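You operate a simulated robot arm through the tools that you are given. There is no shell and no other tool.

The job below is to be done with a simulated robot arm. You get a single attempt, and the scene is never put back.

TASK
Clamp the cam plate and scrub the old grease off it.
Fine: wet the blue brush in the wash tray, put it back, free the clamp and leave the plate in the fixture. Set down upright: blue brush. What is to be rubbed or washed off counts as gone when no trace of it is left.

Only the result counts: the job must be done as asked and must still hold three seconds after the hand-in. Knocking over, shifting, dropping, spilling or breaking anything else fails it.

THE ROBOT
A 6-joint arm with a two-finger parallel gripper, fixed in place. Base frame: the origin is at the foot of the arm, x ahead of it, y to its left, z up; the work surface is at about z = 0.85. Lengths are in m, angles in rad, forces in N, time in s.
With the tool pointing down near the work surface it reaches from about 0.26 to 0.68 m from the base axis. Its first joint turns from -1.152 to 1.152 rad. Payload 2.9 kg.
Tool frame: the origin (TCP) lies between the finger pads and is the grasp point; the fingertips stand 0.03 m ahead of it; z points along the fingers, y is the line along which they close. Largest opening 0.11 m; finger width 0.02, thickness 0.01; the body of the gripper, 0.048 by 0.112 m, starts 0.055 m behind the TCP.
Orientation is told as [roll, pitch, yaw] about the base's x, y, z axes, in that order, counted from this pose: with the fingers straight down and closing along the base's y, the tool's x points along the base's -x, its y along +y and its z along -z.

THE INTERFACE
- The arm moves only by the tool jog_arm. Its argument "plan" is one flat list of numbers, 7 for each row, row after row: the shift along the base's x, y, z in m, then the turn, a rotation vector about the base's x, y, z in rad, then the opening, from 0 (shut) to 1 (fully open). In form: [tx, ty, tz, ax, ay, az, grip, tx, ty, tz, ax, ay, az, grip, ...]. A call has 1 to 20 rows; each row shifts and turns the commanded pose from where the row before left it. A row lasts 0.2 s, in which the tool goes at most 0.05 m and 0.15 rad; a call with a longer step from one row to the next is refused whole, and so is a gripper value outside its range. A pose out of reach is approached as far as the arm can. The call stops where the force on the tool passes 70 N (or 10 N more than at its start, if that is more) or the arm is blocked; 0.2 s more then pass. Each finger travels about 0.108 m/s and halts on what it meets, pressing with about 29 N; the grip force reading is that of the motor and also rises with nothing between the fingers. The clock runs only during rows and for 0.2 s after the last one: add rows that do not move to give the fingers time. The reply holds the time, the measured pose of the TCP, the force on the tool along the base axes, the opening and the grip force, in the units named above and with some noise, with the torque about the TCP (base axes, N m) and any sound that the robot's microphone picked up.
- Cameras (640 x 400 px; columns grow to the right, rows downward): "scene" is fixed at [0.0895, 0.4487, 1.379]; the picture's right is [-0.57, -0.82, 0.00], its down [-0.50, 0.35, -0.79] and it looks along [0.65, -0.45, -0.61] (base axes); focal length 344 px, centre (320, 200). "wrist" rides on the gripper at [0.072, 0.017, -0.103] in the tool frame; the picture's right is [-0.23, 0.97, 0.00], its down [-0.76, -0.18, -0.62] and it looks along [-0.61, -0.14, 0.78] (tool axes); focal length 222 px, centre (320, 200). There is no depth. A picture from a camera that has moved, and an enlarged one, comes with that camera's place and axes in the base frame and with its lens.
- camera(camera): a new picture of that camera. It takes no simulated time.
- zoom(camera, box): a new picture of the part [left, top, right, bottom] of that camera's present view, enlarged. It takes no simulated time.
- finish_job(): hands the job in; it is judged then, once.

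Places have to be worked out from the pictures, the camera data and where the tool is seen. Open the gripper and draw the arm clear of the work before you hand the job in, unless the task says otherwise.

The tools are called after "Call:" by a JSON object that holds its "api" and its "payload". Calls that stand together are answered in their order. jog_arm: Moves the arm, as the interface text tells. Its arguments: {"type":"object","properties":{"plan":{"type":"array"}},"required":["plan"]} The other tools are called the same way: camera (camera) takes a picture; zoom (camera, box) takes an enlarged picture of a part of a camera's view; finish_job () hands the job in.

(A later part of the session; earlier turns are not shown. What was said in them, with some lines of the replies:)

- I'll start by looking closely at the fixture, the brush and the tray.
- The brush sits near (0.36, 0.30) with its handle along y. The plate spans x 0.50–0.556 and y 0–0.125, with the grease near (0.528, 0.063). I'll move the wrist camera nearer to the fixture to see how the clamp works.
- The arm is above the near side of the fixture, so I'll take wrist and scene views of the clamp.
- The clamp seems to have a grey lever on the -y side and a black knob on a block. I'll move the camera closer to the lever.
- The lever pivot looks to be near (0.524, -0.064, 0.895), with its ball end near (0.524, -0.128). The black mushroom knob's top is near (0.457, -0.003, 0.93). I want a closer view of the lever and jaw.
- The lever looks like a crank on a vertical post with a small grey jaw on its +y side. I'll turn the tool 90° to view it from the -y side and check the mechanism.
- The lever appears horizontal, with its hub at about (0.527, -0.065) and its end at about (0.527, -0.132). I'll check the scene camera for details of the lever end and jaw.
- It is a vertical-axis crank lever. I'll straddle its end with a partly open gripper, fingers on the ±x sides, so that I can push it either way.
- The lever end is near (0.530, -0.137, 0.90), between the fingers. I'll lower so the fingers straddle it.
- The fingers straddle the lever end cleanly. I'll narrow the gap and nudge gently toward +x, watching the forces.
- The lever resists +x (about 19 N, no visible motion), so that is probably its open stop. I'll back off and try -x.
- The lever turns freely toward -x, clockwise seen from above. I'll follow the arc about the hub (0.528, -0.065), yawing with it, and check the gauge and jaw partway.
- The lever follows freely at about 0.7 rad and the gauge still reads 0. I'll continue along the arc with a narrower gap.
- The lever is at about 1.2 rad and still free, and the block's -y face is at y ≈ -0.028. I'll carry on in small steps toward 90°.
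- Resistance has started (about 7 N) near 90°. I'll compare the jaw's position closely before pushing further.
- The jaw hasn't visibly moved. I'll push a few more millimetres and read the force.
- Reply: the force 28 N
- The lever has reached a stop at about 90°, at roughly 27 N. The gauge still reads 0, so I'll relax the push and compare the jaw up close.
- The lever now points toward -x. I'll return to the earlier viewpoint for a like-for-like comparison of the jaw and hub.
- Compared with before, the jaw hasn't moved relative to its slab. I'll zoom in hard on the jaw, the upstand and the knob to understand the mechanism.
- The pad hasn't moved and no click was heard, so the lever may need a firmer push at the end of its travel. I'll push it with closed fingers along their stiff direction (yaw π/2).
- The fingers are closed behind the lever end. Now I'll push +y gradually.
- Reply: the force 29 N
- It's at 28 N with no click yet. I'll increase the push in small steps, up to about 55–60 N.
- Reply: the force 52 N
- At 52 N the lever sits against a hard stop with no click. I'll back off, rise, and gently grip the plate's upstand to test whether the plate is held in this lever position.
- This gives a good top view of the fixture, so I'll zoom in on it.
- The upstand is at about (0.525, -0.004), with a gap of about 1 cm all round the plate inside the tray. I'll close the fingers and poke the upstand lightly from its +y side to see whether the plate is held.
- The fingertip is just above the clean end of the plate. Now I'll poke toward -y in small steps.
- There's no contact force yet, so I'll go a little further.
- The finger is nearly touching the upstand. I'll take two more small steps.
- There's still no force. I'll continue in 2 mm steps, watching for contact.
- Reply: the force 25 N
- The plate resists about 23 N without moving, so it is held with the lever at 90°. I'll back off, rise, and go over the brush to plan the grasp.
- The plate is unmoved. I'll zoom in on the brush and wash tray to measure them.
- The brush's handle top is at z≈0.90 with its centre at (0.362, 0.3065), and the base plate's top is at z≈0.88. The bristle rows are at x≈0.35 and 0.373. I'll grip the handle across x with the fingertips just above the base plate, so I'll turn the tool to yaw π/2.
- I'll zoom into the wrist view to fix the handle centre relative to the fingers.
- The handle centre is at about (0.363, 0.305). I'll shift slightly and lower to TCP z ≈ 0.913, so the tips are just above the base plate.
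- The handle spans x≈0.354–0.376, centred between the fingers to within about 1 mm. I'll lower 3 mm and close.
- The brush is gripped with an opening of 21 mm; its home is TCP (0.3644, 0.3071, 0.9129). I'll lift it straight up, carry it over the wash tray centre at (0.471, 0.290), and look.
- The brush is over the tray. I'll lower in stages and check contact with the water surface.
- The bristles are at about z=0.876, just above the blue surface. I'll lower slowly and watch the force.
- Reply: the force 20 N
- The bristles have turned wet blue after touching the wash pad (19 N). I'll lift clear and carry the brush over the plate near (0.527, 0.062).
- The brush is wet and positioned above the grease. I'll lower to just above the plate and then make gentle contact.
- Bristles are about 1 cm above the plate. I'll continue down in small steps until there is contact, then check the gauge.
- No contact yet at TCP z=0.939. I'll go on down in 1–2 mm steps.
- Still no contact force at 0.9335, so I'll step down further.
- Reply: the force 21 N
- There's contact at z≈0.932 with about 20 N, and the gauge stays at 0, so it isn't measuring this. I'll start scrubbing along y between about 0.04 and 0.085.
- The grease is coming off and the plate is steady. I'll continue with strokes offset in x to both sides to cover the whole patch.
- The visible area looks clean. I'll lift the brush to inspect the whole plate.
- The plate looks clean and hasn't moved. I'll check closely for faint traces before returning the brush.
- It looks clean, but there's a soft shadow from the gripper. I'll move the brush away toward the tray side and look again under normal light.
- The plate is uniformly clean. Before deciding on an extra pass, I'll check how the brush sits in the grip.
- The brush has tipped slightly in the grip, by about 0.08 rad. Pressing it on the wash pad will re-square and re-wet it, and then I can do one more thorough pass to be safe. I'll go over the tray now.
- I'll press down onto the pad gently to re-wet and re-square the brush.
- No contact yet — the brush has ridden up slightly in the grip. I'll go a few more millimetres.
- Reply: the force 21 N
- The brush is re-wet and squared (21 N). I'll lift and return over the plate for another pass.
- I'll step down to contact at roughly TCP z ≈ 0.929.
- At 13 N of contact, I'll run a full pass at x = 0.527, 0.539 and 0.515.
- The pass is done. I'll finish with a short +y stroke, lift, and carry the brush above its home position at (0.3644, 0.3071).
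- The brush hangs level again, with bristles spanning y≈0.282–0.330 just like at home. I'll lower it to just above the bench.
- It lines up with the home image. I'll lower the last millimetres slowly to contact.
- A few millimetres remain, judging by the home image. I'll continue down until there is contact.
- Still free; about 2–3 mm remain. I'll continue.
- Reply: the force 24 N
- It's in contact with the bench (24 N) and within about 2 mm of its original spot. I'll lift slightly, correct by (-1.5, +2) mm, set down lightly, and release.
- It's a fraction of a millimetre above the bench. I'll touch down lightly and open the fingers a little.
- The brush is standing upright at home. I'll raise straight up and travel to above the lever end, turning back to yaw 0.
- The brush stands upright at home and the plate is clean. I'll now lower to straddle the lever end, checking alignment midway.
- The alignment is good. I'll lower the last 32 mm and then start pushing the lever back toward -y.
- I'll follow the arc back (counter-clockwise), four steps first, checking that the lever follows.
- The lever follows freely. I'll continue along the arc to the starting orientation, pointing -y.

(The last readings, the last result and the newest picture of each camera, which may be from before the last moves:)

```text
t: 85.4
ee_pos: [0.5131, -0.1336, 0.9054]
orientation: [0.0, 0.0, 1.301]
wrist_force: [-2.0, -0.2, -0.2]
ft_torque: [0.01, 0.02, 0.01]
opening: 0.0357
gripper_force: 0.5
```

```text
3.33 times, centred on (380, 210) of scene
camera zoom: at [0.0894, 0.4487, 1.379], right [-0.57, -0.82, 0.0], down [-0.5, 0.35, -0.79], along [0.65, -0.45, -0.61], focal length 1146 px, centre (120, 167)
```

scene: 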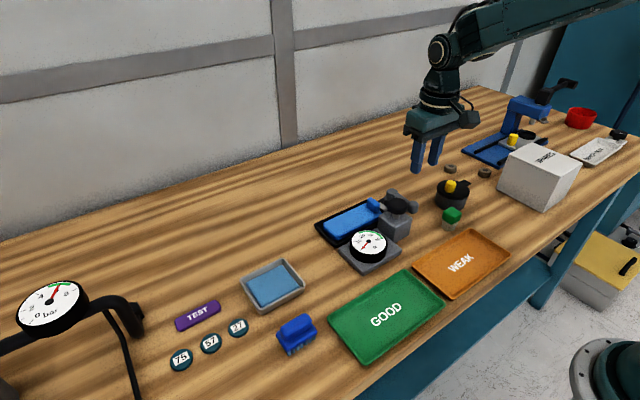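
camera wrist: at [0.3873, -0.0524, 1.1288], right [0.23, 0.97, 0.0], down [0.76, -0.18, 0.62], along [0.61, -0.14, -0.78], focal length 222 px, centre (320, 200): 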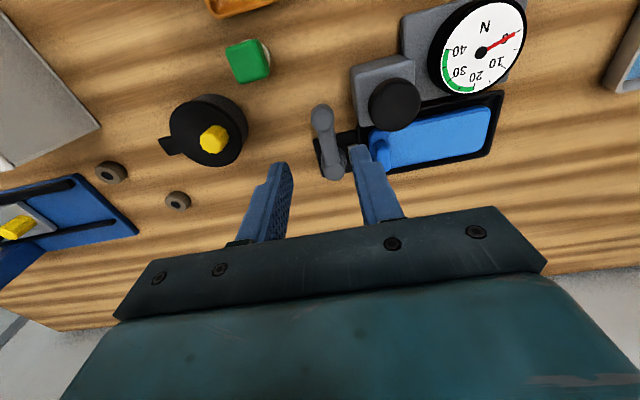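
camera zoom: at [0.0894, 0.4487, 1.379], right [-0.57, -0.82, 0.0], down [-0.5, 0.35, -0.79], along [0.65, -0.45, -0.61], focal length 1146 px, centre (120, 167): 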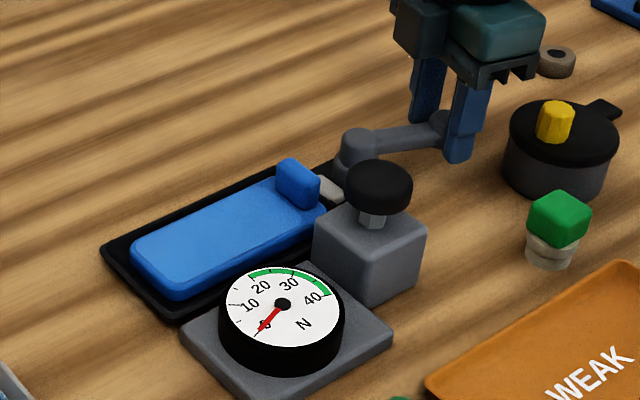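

About 0.3 rad remains. I'll finish the arc to the stop, looking for a light contact force.

Call:
{"api": "jog_arm", "payload": {"plan": [0.0087, -0.0014, 0, 0, 0, 0.13, 0.32, 0.0089, -0.0003, 0, 0, 0, 0.13, 0.32, 0.003, 0, 0, 0, 0, 0.01, 0.32, 0.003, 0, 0, 0, 0, 0, 0.32, 0, 0, 0, 0, 0, 0, 0.32]}}

Call:
{"api": "zoom", "payload": {"camera": "wrist", "box": [200, 60, 440, 220]}}

Call:
{"api": "zoom", "payload": {"camera": "scene", "box": [310, 150, 450, 270]}}

```text
t: 86.6
ee_pos: [0.5374, -0.1356, 0.9039]
orientation: [0.0, -0.001, 1.571]
wrist_force: [-0.1, -1.5, -0.5]
ft_torque: [0.02, 0.02, -0.03]
opening: 0.0357
gripper_force: 0.1
```

```text
2.50 times, centred on (320, 140) of wrist
camera zoom: at [0.5209, -0.2076, 1.0064], right [-0.97, 0.23, 0.0], down [0.18, 0.76, 0.62], along [0.14, 0.61, -0.78], focal length 555 px, centre (320, 350)
```

zoom: 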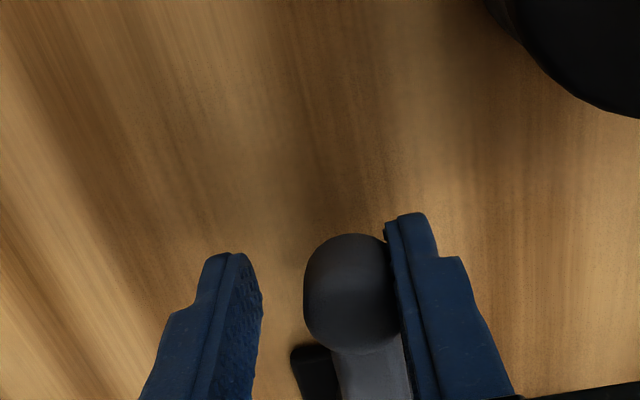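

```text
3.33 times, centred on (380, 210) of scene
camera zoom: at [0.0894, 0.4487, 1.379], right [-0.57, -0.82, 0.0], down [-0.5, 0.35, -0.79], along [0.65, -0.45, -0.61], focal length 1146 px, centre (120, 167)
```

zoom: 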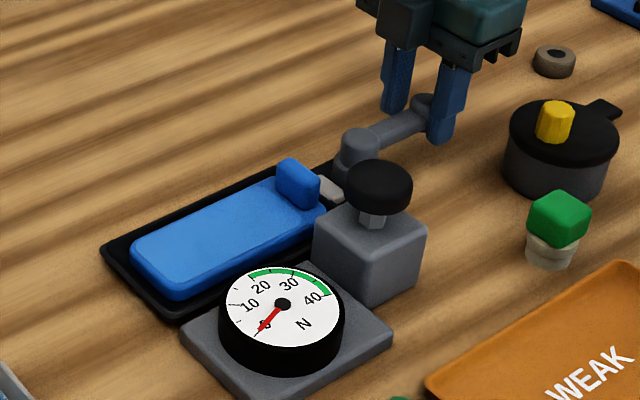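

The lever is nearly at its original position. I'll push a little more until it meets its stop.

Call:
{"api": "jog_arm", "payload": {"plan": [0.002, 0, 0, 0, 0, 0, 0.32, 0.002, 0, 0, 0, 0, 0, 0.32, 0, 0, 0, 0, 0, 0, 0.32]}}

Call:
{"api": "zoom", "payload": {"camera": "scene", "box": [350, 130, 450, 210]}}

```text
t: 87.4
ee_pos: [0.5397, -0.1354, 0.9026]
orientation: [0.001, 0.001, 1.568]
wrist_force: [-8.7, -1.1, 1.7]
ft_torque: [0.01, 0.16, 0.12]
opening: 0.0395
gripper_force: 4.1
```

```text
5.00 times, centred on (400, 170) of scene
camera zoom: at [0.0892, 0.4487, 1.379], right [-0.57, -0.82, 0.0], down [-0.5, 0.35, -0.79], along [0.65, -0.45, -0.61], focal length 1719 px, centre (-80, 350)
```

zoom: 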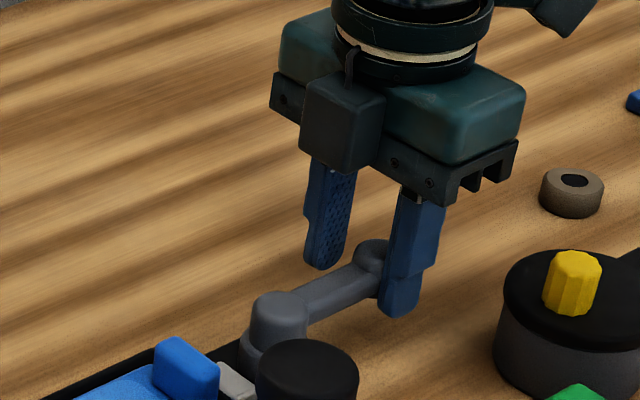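

The lever is back at its stop (9 N). I'll back off and rise clear. Then a very gentle poke on the upstand will confirm that the plate is now free, i.e. that this lever really is the clamp.

Call:
{"api": "jog_arm", "payload": {"plan": [-0.008, 0, 0, 0, 0, 0, 0.4, 0, 0, 0.02, 0, 0, 0, 0.4, 0, 0, 0.04, 0, 0, 0, 0.4, 0, 0, 0.04, 0, 0, 0, 0.3, 0, 0.015, 0, 0, 0, -0.15, 0.1, 0, 0.015, 0, 0, 0, -0.15, 0, 0, 0.015, 0, 0, 0, -0.15, 0, 0, 0.015, 0, 0, 0, -0.15, 0, 0, 0.015, 0, 0, 0, -0.15, 0, 0, 0.015, 0, 0, 0, -0.15, 0, 0, 0.015, 0, 0, 0, -0.15, 0, 0, 0.015, 0, 0, 0, -0.15, 0, 0, 0.015, 0, 0, 0, -0.15, 0, 0, 0.015, 0, 0, 0, -0.15, 0, 0, 0.015, 0, 0, 0, -0.0708, 0, -0.006, 0, 0, 0, 0, 0, 0, 0, 0, 0, 0, 0, 0, 0]}}

Call:
{"api": "zoom", "payload": {"camera": "scene", "box": [310, 160, 450, 270]}}

Call:
{"api": "zoom", "payload": {"camera": "scene", "box": [362, 188, 394, 208]}}

Call:
{"api": "camera", "payload": {"camera": "wrist"}}

```text
t: 91.0
ee_pos: [0.5262, 0.0292, 1.005]
orientation: [0.001, 0.0, -0.001]
wrist_force: [0.0, 0.5, -0.4]
ft_torque: [-0.04, -0.01, -0.02]
opening: 0.0001
gripper_force: 29.3
```

```text
3.64 times, centred on (380, 215) of scene
camera zoom: at [0.0894, 0.4487, 1.379], right [-0.57, -0.82, 0.0], down [-0.5, 0.35, -0.79], along [0.65, -0.45, -0.61], focal length 1250 px, centre (102, 146)
```

zoom: 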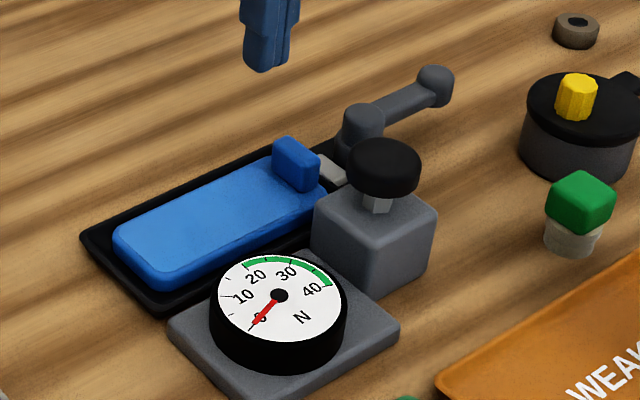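

```text
16.00 times, centred on (378, 198) of scene
camera zoom: at [0.0894, 0.4487, 1.379], right [-0.57, -0.82, 0.0], down [-0.5, 0.35, -0.79], along [0.65, -0.45, -0.61], focal length 5500 px, centre (-608, 232)
```

zoom: 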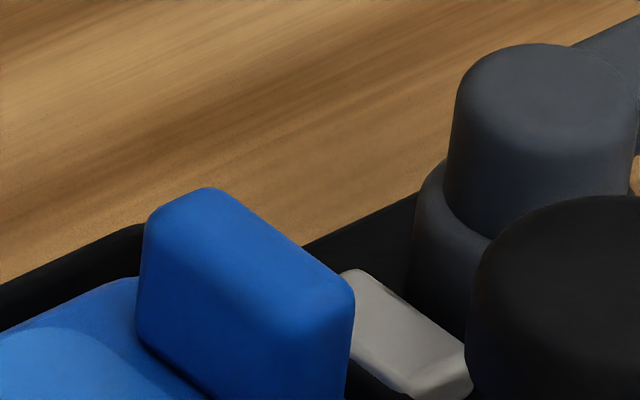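

```text
taken
camera wrist: at [0.4543, 0.0467, 1.1074], right [0.23, 0.97, 0.0], down [0.76, -0.18, 0.62], along [0.61, -0.14, -0.78], focal length 222 px, centre (320, 200)
```

wrist: 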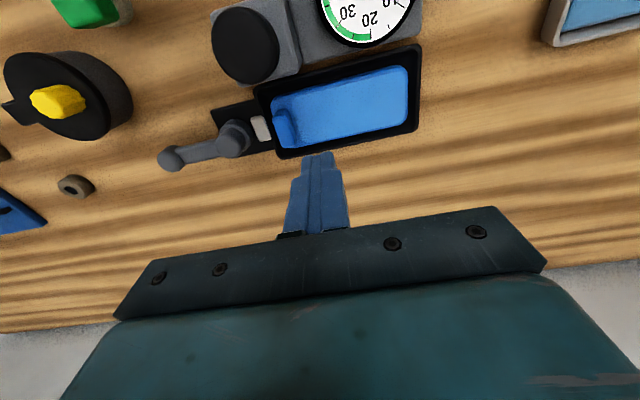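

The plate is in the same place as before, and the lever is back where it started. Now the gentle poke: descend beside the upstand as before.

Call:
{"api": "jog_arm", "payload": {"plan": [0, 0, -0.03, 0, 0, 0, 0, 0, 0, -0.03, 0, 0, 0, 0, 0, 0, -0.026, 0, 0, 0, 0, 0, -0.009, 0, 0, 0, 0, 0, 0, -0.008, 0, 0, 0, 0, 0, 0, 0, 0, 0, 0, 0, 0]}}

Call:
{"api": "zoom", "payload": {"camera": "scene", "box": [350, 170, 400, 210]}}

```text
t: 92.4
ee_pos: [0.5268, 0.011, 0.918]
orientation: [0.0, 0.001, 0.0]
wrist_force: [0.9, 0.3, 0.4]
ft_torque: [-0.05, 0.02, 0.01]
opening: 0.0
gripper_force: 28.9
```

```text
10.00 times, centred on (375, 190) of scene
camera zoom: at [0.0895, 0.4487, 1.379], right [-0.57, -0.82, 0.0], down [-0.5, 0.35, -0.79], along [0.65, -0.45, -0.61], focal length 3437 px, centre (-230, 300)
```

zoom: 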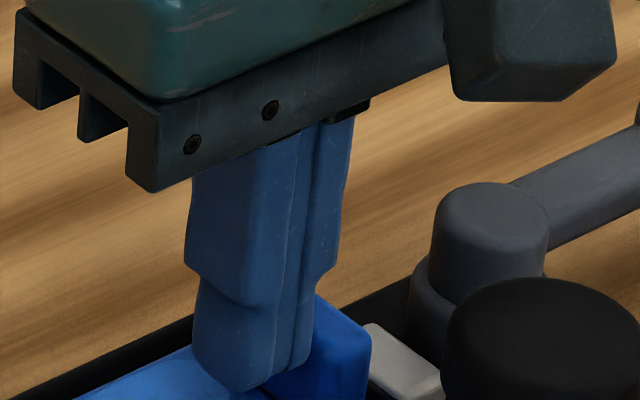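

The finger is about 1 mm from contact, with the upstand's right edge at pixel x≈372. I'll push 2 mm.

Call:
{"api": "jog_arm", "payload": {"plan": [0, -0.001, 0, 0, 0, 0, 0, 0, -0.001, 0, 0, 0, 0, 0, 0, 0, 0, 0, 0, 0, 0]}}

Call:
{"api": "zoom", "payload": {"camera": "scene", "box": [350, 170, 400, 210]}}

```text
t: 93.2
ee_pos: [0.5275, 0.0094, 0.9174]
orientation: [0.001, -0.001, 0.0]
wrist_force: [0.3, 0.4, -0.9]
ft_torque: [0.04, 0.02, -0.01]
opening: 0.0
gripper_force: 29.1
```

```text
10.00 times, centred on (375, 190) of scene
camera zoom: at [0.0895, 0.4487, 1.379], right [-0.57, -0.82, 0.0], down [-0.5, 0.35, -0.79], along [0.65, -0.45, -0.61], focal length 3437 px, centre (-230, 300)
```

zoom: 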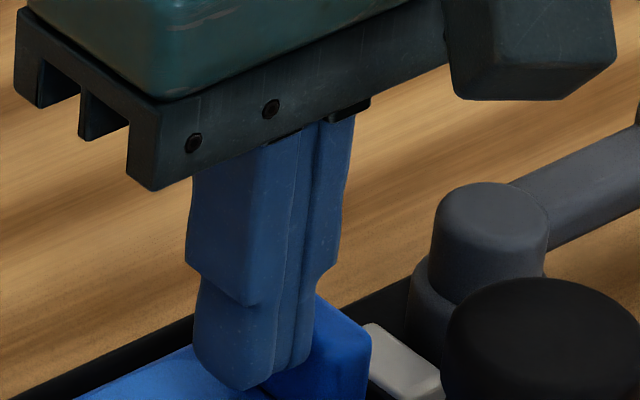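

The arm barely moved with these tiny steps. I'll take another 2 mm step.

Call:
{"api": "jog_arm", "payload": {"plan": [0, -0.002, 0, 0, 0, 0, 0, 0, 0, 0, 0, 0, 0, 0]}}

Call:
{"api": "zoom", "payload": {"camera": "scene", "box": [350, 170, 400, 210]}}

```text
t: 93.8
ee_pos: [0.5275, 0.0079, 0.9179]
orientation: [0.001, 0.0, 0.0]
wrist_force: [0.3, 1.5, 0.3]
ft_torque: [0.05, -0.02, -0.03]
opening: 0.0
gripper_force: 29.2
```

```text
10.00 times, centred on (375, 190) of scene
camera zoom: at [0.0894, 0.4487, 1.3789], right [-0.57, -0.82, 0.0], down [-0.5, 0.35, -0.79], along [0.65, -0.45, -0.61], focal length 3437 px, centre (-230, 300)
```

zoom: 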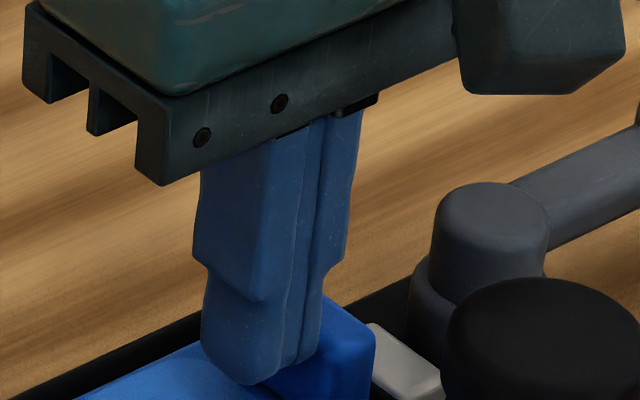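

With the lever released, the plate moves about 1 mm under only 1.5 N, whereas at 90° it held 23 N. So this lever is the clamp, and it is now free. I'll back away, open the gripper and draw the arm clear.

Call:
{"api": "jog_arm", "payload": {"plan": [0, 0.012, 0, 0, 0, 0, 0, 0, 0, 0.03, 0, 0, 0, 0, 0, 0, 0.045, 0, 0, 0, 0, 0, 0, 0.045, 0, 0, 0, 0.3, -0.03, 0.03, 0.03, 0, 0, 0, 0.7, -0.03, 0.03, 0.03, 0, 0, 0, 1, -0.03, 0.03, 0.02, 0, 0, 0, 1, -0.03, 0.03, 0.02, 0, 0, 0, 1, -0.03, 0.03, 0, 0, 0, 0, 1, 0, 0, 0, 0, 0, 0, 1]}}

Call:
{"api": "camera", "payload": {"camera": "scene"}}

Call:
{"api": "camera", "payload": {"camera": "wrist"}}

Call:
{"api": "zoom", "payload": {"camera": "scene", "box": [310, 160, 450, 270]}}

Call:
{"api": "zoom", "payload": {"camera": "wrist", "box": [220, 80, 420, 210]}}

```text
refused: row 5 steps farther than a row can; nothing moved
```

```text
taken
```

scene: 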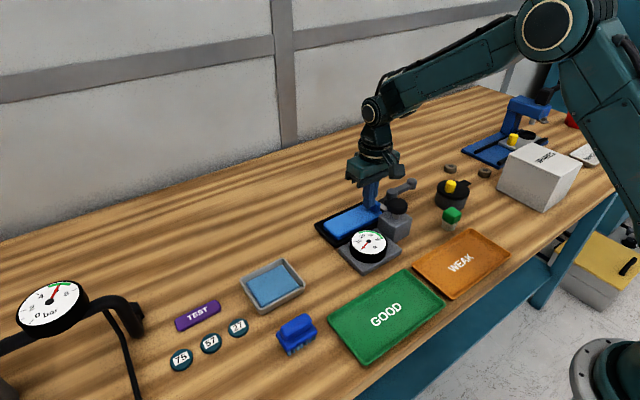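

```text
taken
camera wrist: at [0.455, 0.0252, 1.021], right [0.23, 0.97, 0.0], down [0.76, -0.18, 0.62], along [0.61, -0.14, -0.78], focal length 222 px, centre (320, 200)
```

wrist: 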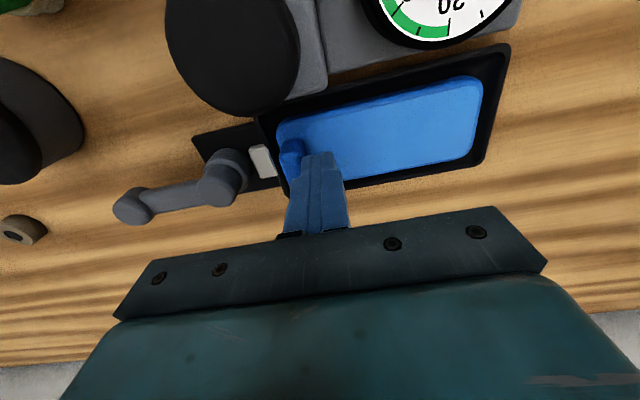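

```text
3.64 times, centred on (380, 215) of scene
camera zoom: at [0.0894, 0.4487, 1.3789], right [-0.57, -0.82, 0.0], down [-0.5, 0.35, -0.79], along [0.65, -0.45, -0.61], focal length 1250 px, centre (102, 146)
```

zoom: 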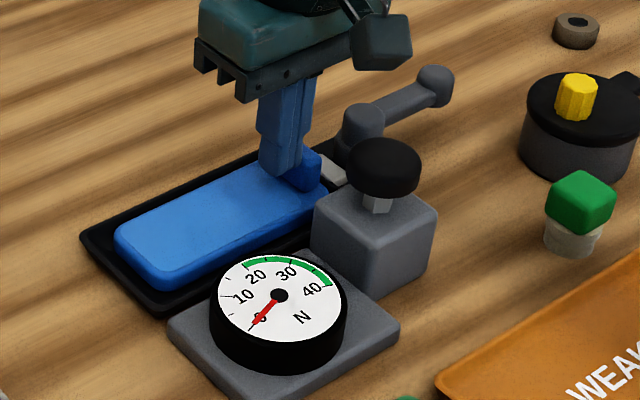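

```text
3.08 times, centred on (320, 145) of wrist
camera zoom: at [0.455, 0.0252, 1.021], right [0.23, 0.97, 0.0], down [0.76, -0.18, 0.62], along [0.61, -0.14, -0.78], focal length 684 px, centre (320, 369)
```

zoom: 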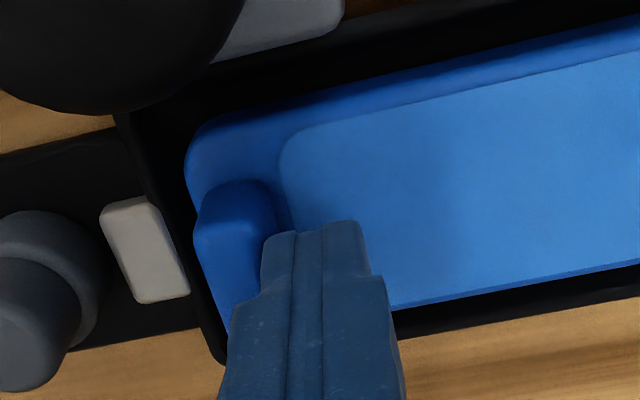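

The plan was refused because one row was too long. I'll repeat it with shorter steps: back off, rise, then move away.

Call:
{"api": "jog_arm", "payload": {"plan": [0, 0.012, 0, 0, 0, 0, 0, 0, 0, 0.03, 0, 0, 0, 0, 0, 0, 0.04, 0, 0, 0, 0, 0, 0, 0.04, 0, 0, 0, 0.3, -0.025, 0.025, 0.02, 0, 0, 0, 0.7, -0.025, 0.025, 0.02, 0, 0, 0, 1, -0.025, 0.025, 0.02, 0, 0, 0, 1, -0.025, 0.025, 0.02, 0, 0, 0, 1, -0.025, 0.025, 0, 0, 0, 0, 1, -0.025, 0.025, 0, 0, 0, 0, 1, 0, 0, 0, 0, 0, 0, 1]}}

Call:
{"api": "camera", "payload": {"camera": "scene"}}

Call:
{"api": "camera", "payload": {"camera": "wrist"}}

Call:
{"api": "zoom", "payload": {"camera": "wrist", "box": [160, 80, 420, 220]}}

Call:
{"api": "zoom", "payload": {"camera": "scene", "box": [310, 160, 450, 270]}}

Call:
{"api": "zoom", "payload": {"camera": "scene", "box": [260, 280, 350, 370]}}

```text
t: 96.2
ee_pos: [0.376, 0.169, 1.1068]
orientation: [-0.001, -0.002, 0.0]
wrist_force: [0.6, 0.1, -0.8]
ft_torque: [0.01, -0.02, -0.01]
opening: 0.1102
gripper_force: 0.1
```

```text
taken
```

scene: 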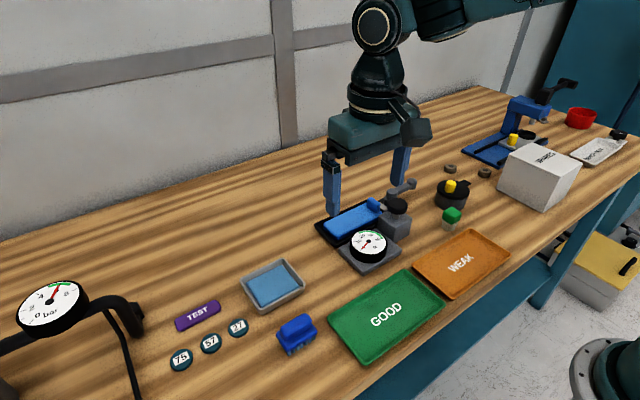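

```text
taken
camera wrist: at [0.3033, 0.1861, 1.2092], right [0.23, 0.97, 0.0], down [0.76, -0.18, 0.62], along [0.61, -0.14, -0.78], focal length 222 px, centre (320, 200)
```

wrist: 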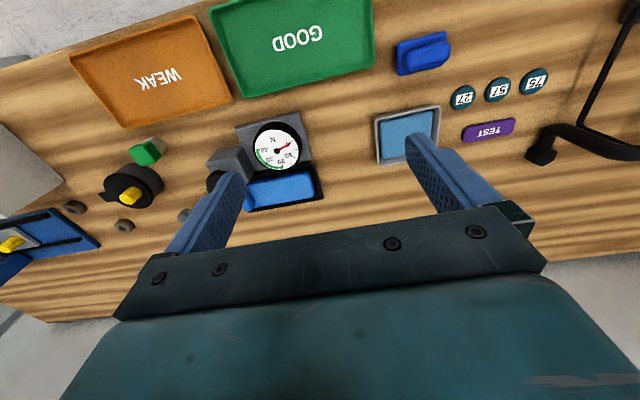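

```text
2.46 times, centred on (290, 150) of wrist
camera zoom: at [0.3033, 0.1861, 1.2092], right [0.23, 0.97, 0.0], down [0.76, -0.18, 0.62], along [0.61, -0.14, -0.78], focal length 547 px, centre (394, 323)
```

zoom: 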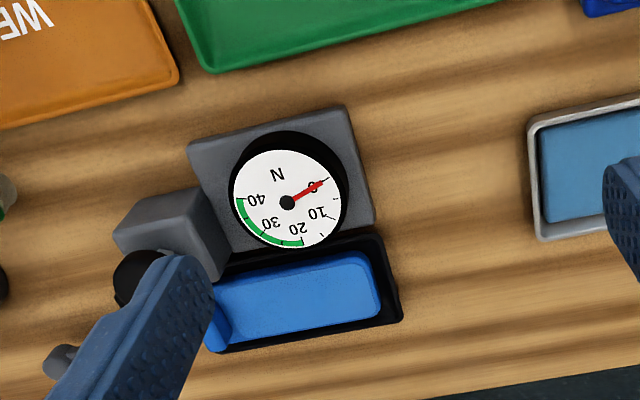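

```text
3.64 times, centred on (380, 215) of scene
camera zoom: at [0.0894, 0.4487, 1.379], right [-0.57, -0.82, 0.0], down [-0.5, 0.35, -0.79], along [0.65, -0.45, -0.61], focal length 1250 px, centre (102, 146)
```

zoom: 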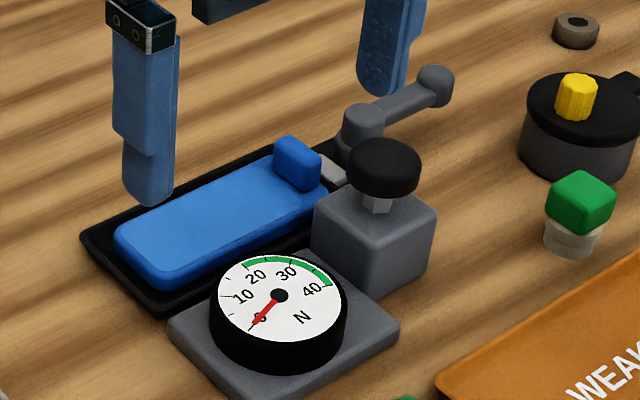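

```text
4.44 times, centred on (305, 325) of scene
camera zoom: at [0.0894, 0.4487, 1.379], right [-0.57, -0.82, 0.0], down [-0.5, 0.35, -0.79], along [0.65, -0.45, -0.61], focal length 1528 px, centre (387, -356)
```

zoom: 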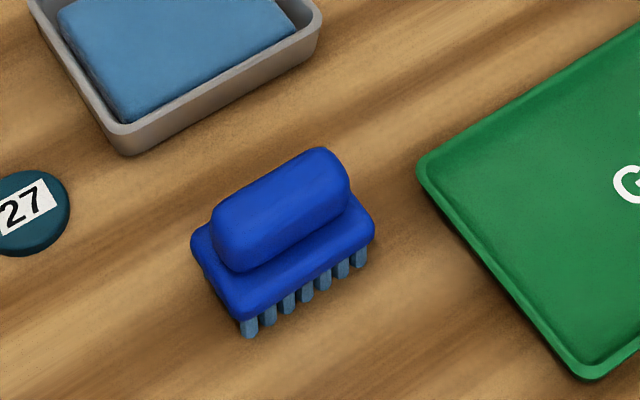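

Everything is in place: brush upright at home, lever freed, plate clean in its fixture, other items untouched. One last close look at the plate surface before handing in.

Call:
{"api": "zoom", "payload": {"camera": "wrist", "box": [235, 165, 330, 215]}}

Call:
{"api": "zoom", "payload": {"camera": "scene", "box": [312, 192, 392, 245]}}

```text
6.74 times, centred on (282, 190) of wrist
camera zoom: at [0.3033, 0.1861, 1.2092], right [0.23, 0.97, 0.0], down [0.76, -0.18, 0.62], along [0.61, -0.14, -0.78], focal length 1496 px, centre (573, 267)
```

zoom: 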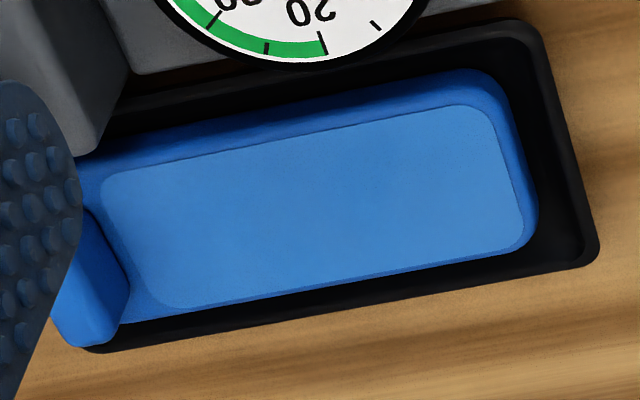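

```text
7.55 times, centred on (352, 218) of scene
camera zoom: at [0.0894, 0.4487, 1.379], right [-0.57, -0.82, 0.0], down [-0.5, 0.35, -0.79], along [0.65, -0.45, -0.61], focal length 2594 px, centre (78, 60)
```

zoom: 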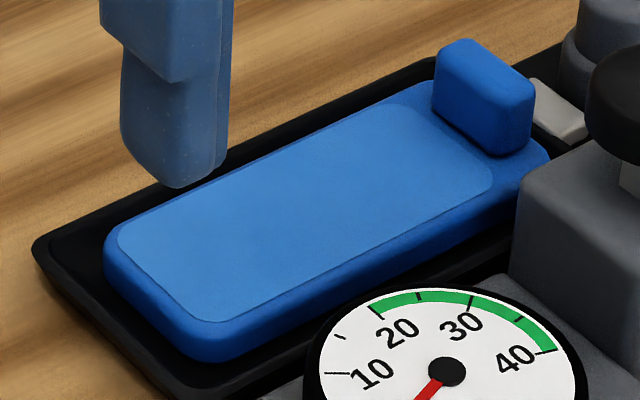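

The plate shows no trace of grease in either view, the brush is upright at home, the clamp is free, and the gripper is open and clear. I'm handing in the job.

Call:
{"api": "finish_job", "payload": {}}

```text
The job is handed in.
```

The job is handed in: the cam plate was clamped and scrubbed with the wetted blue brush. No trace of grease shows in close views from either camera.

- **Brush:** it was wetted twice in the wash tray. It is back standing upright, within a few millimetres of where it started.
- **Clamp:** the grey lever is the clamp. Turned 90°, it held the plate against about 23 N. It is now back at its open stop, and the plate moves freely.
- **Plate:** it is still in the fixture. When I checked that the clamp was free, I nudged the plate about 1 mm toward the lever end and left it there.
- **Everything else:** nothing else looks moved or spilled. The gripper is open and the arm is clear of the work.

I left the black knob and the N gauge beside the fixture alone. The gauge read 0 throughout, so I took it as not part of the clamp.
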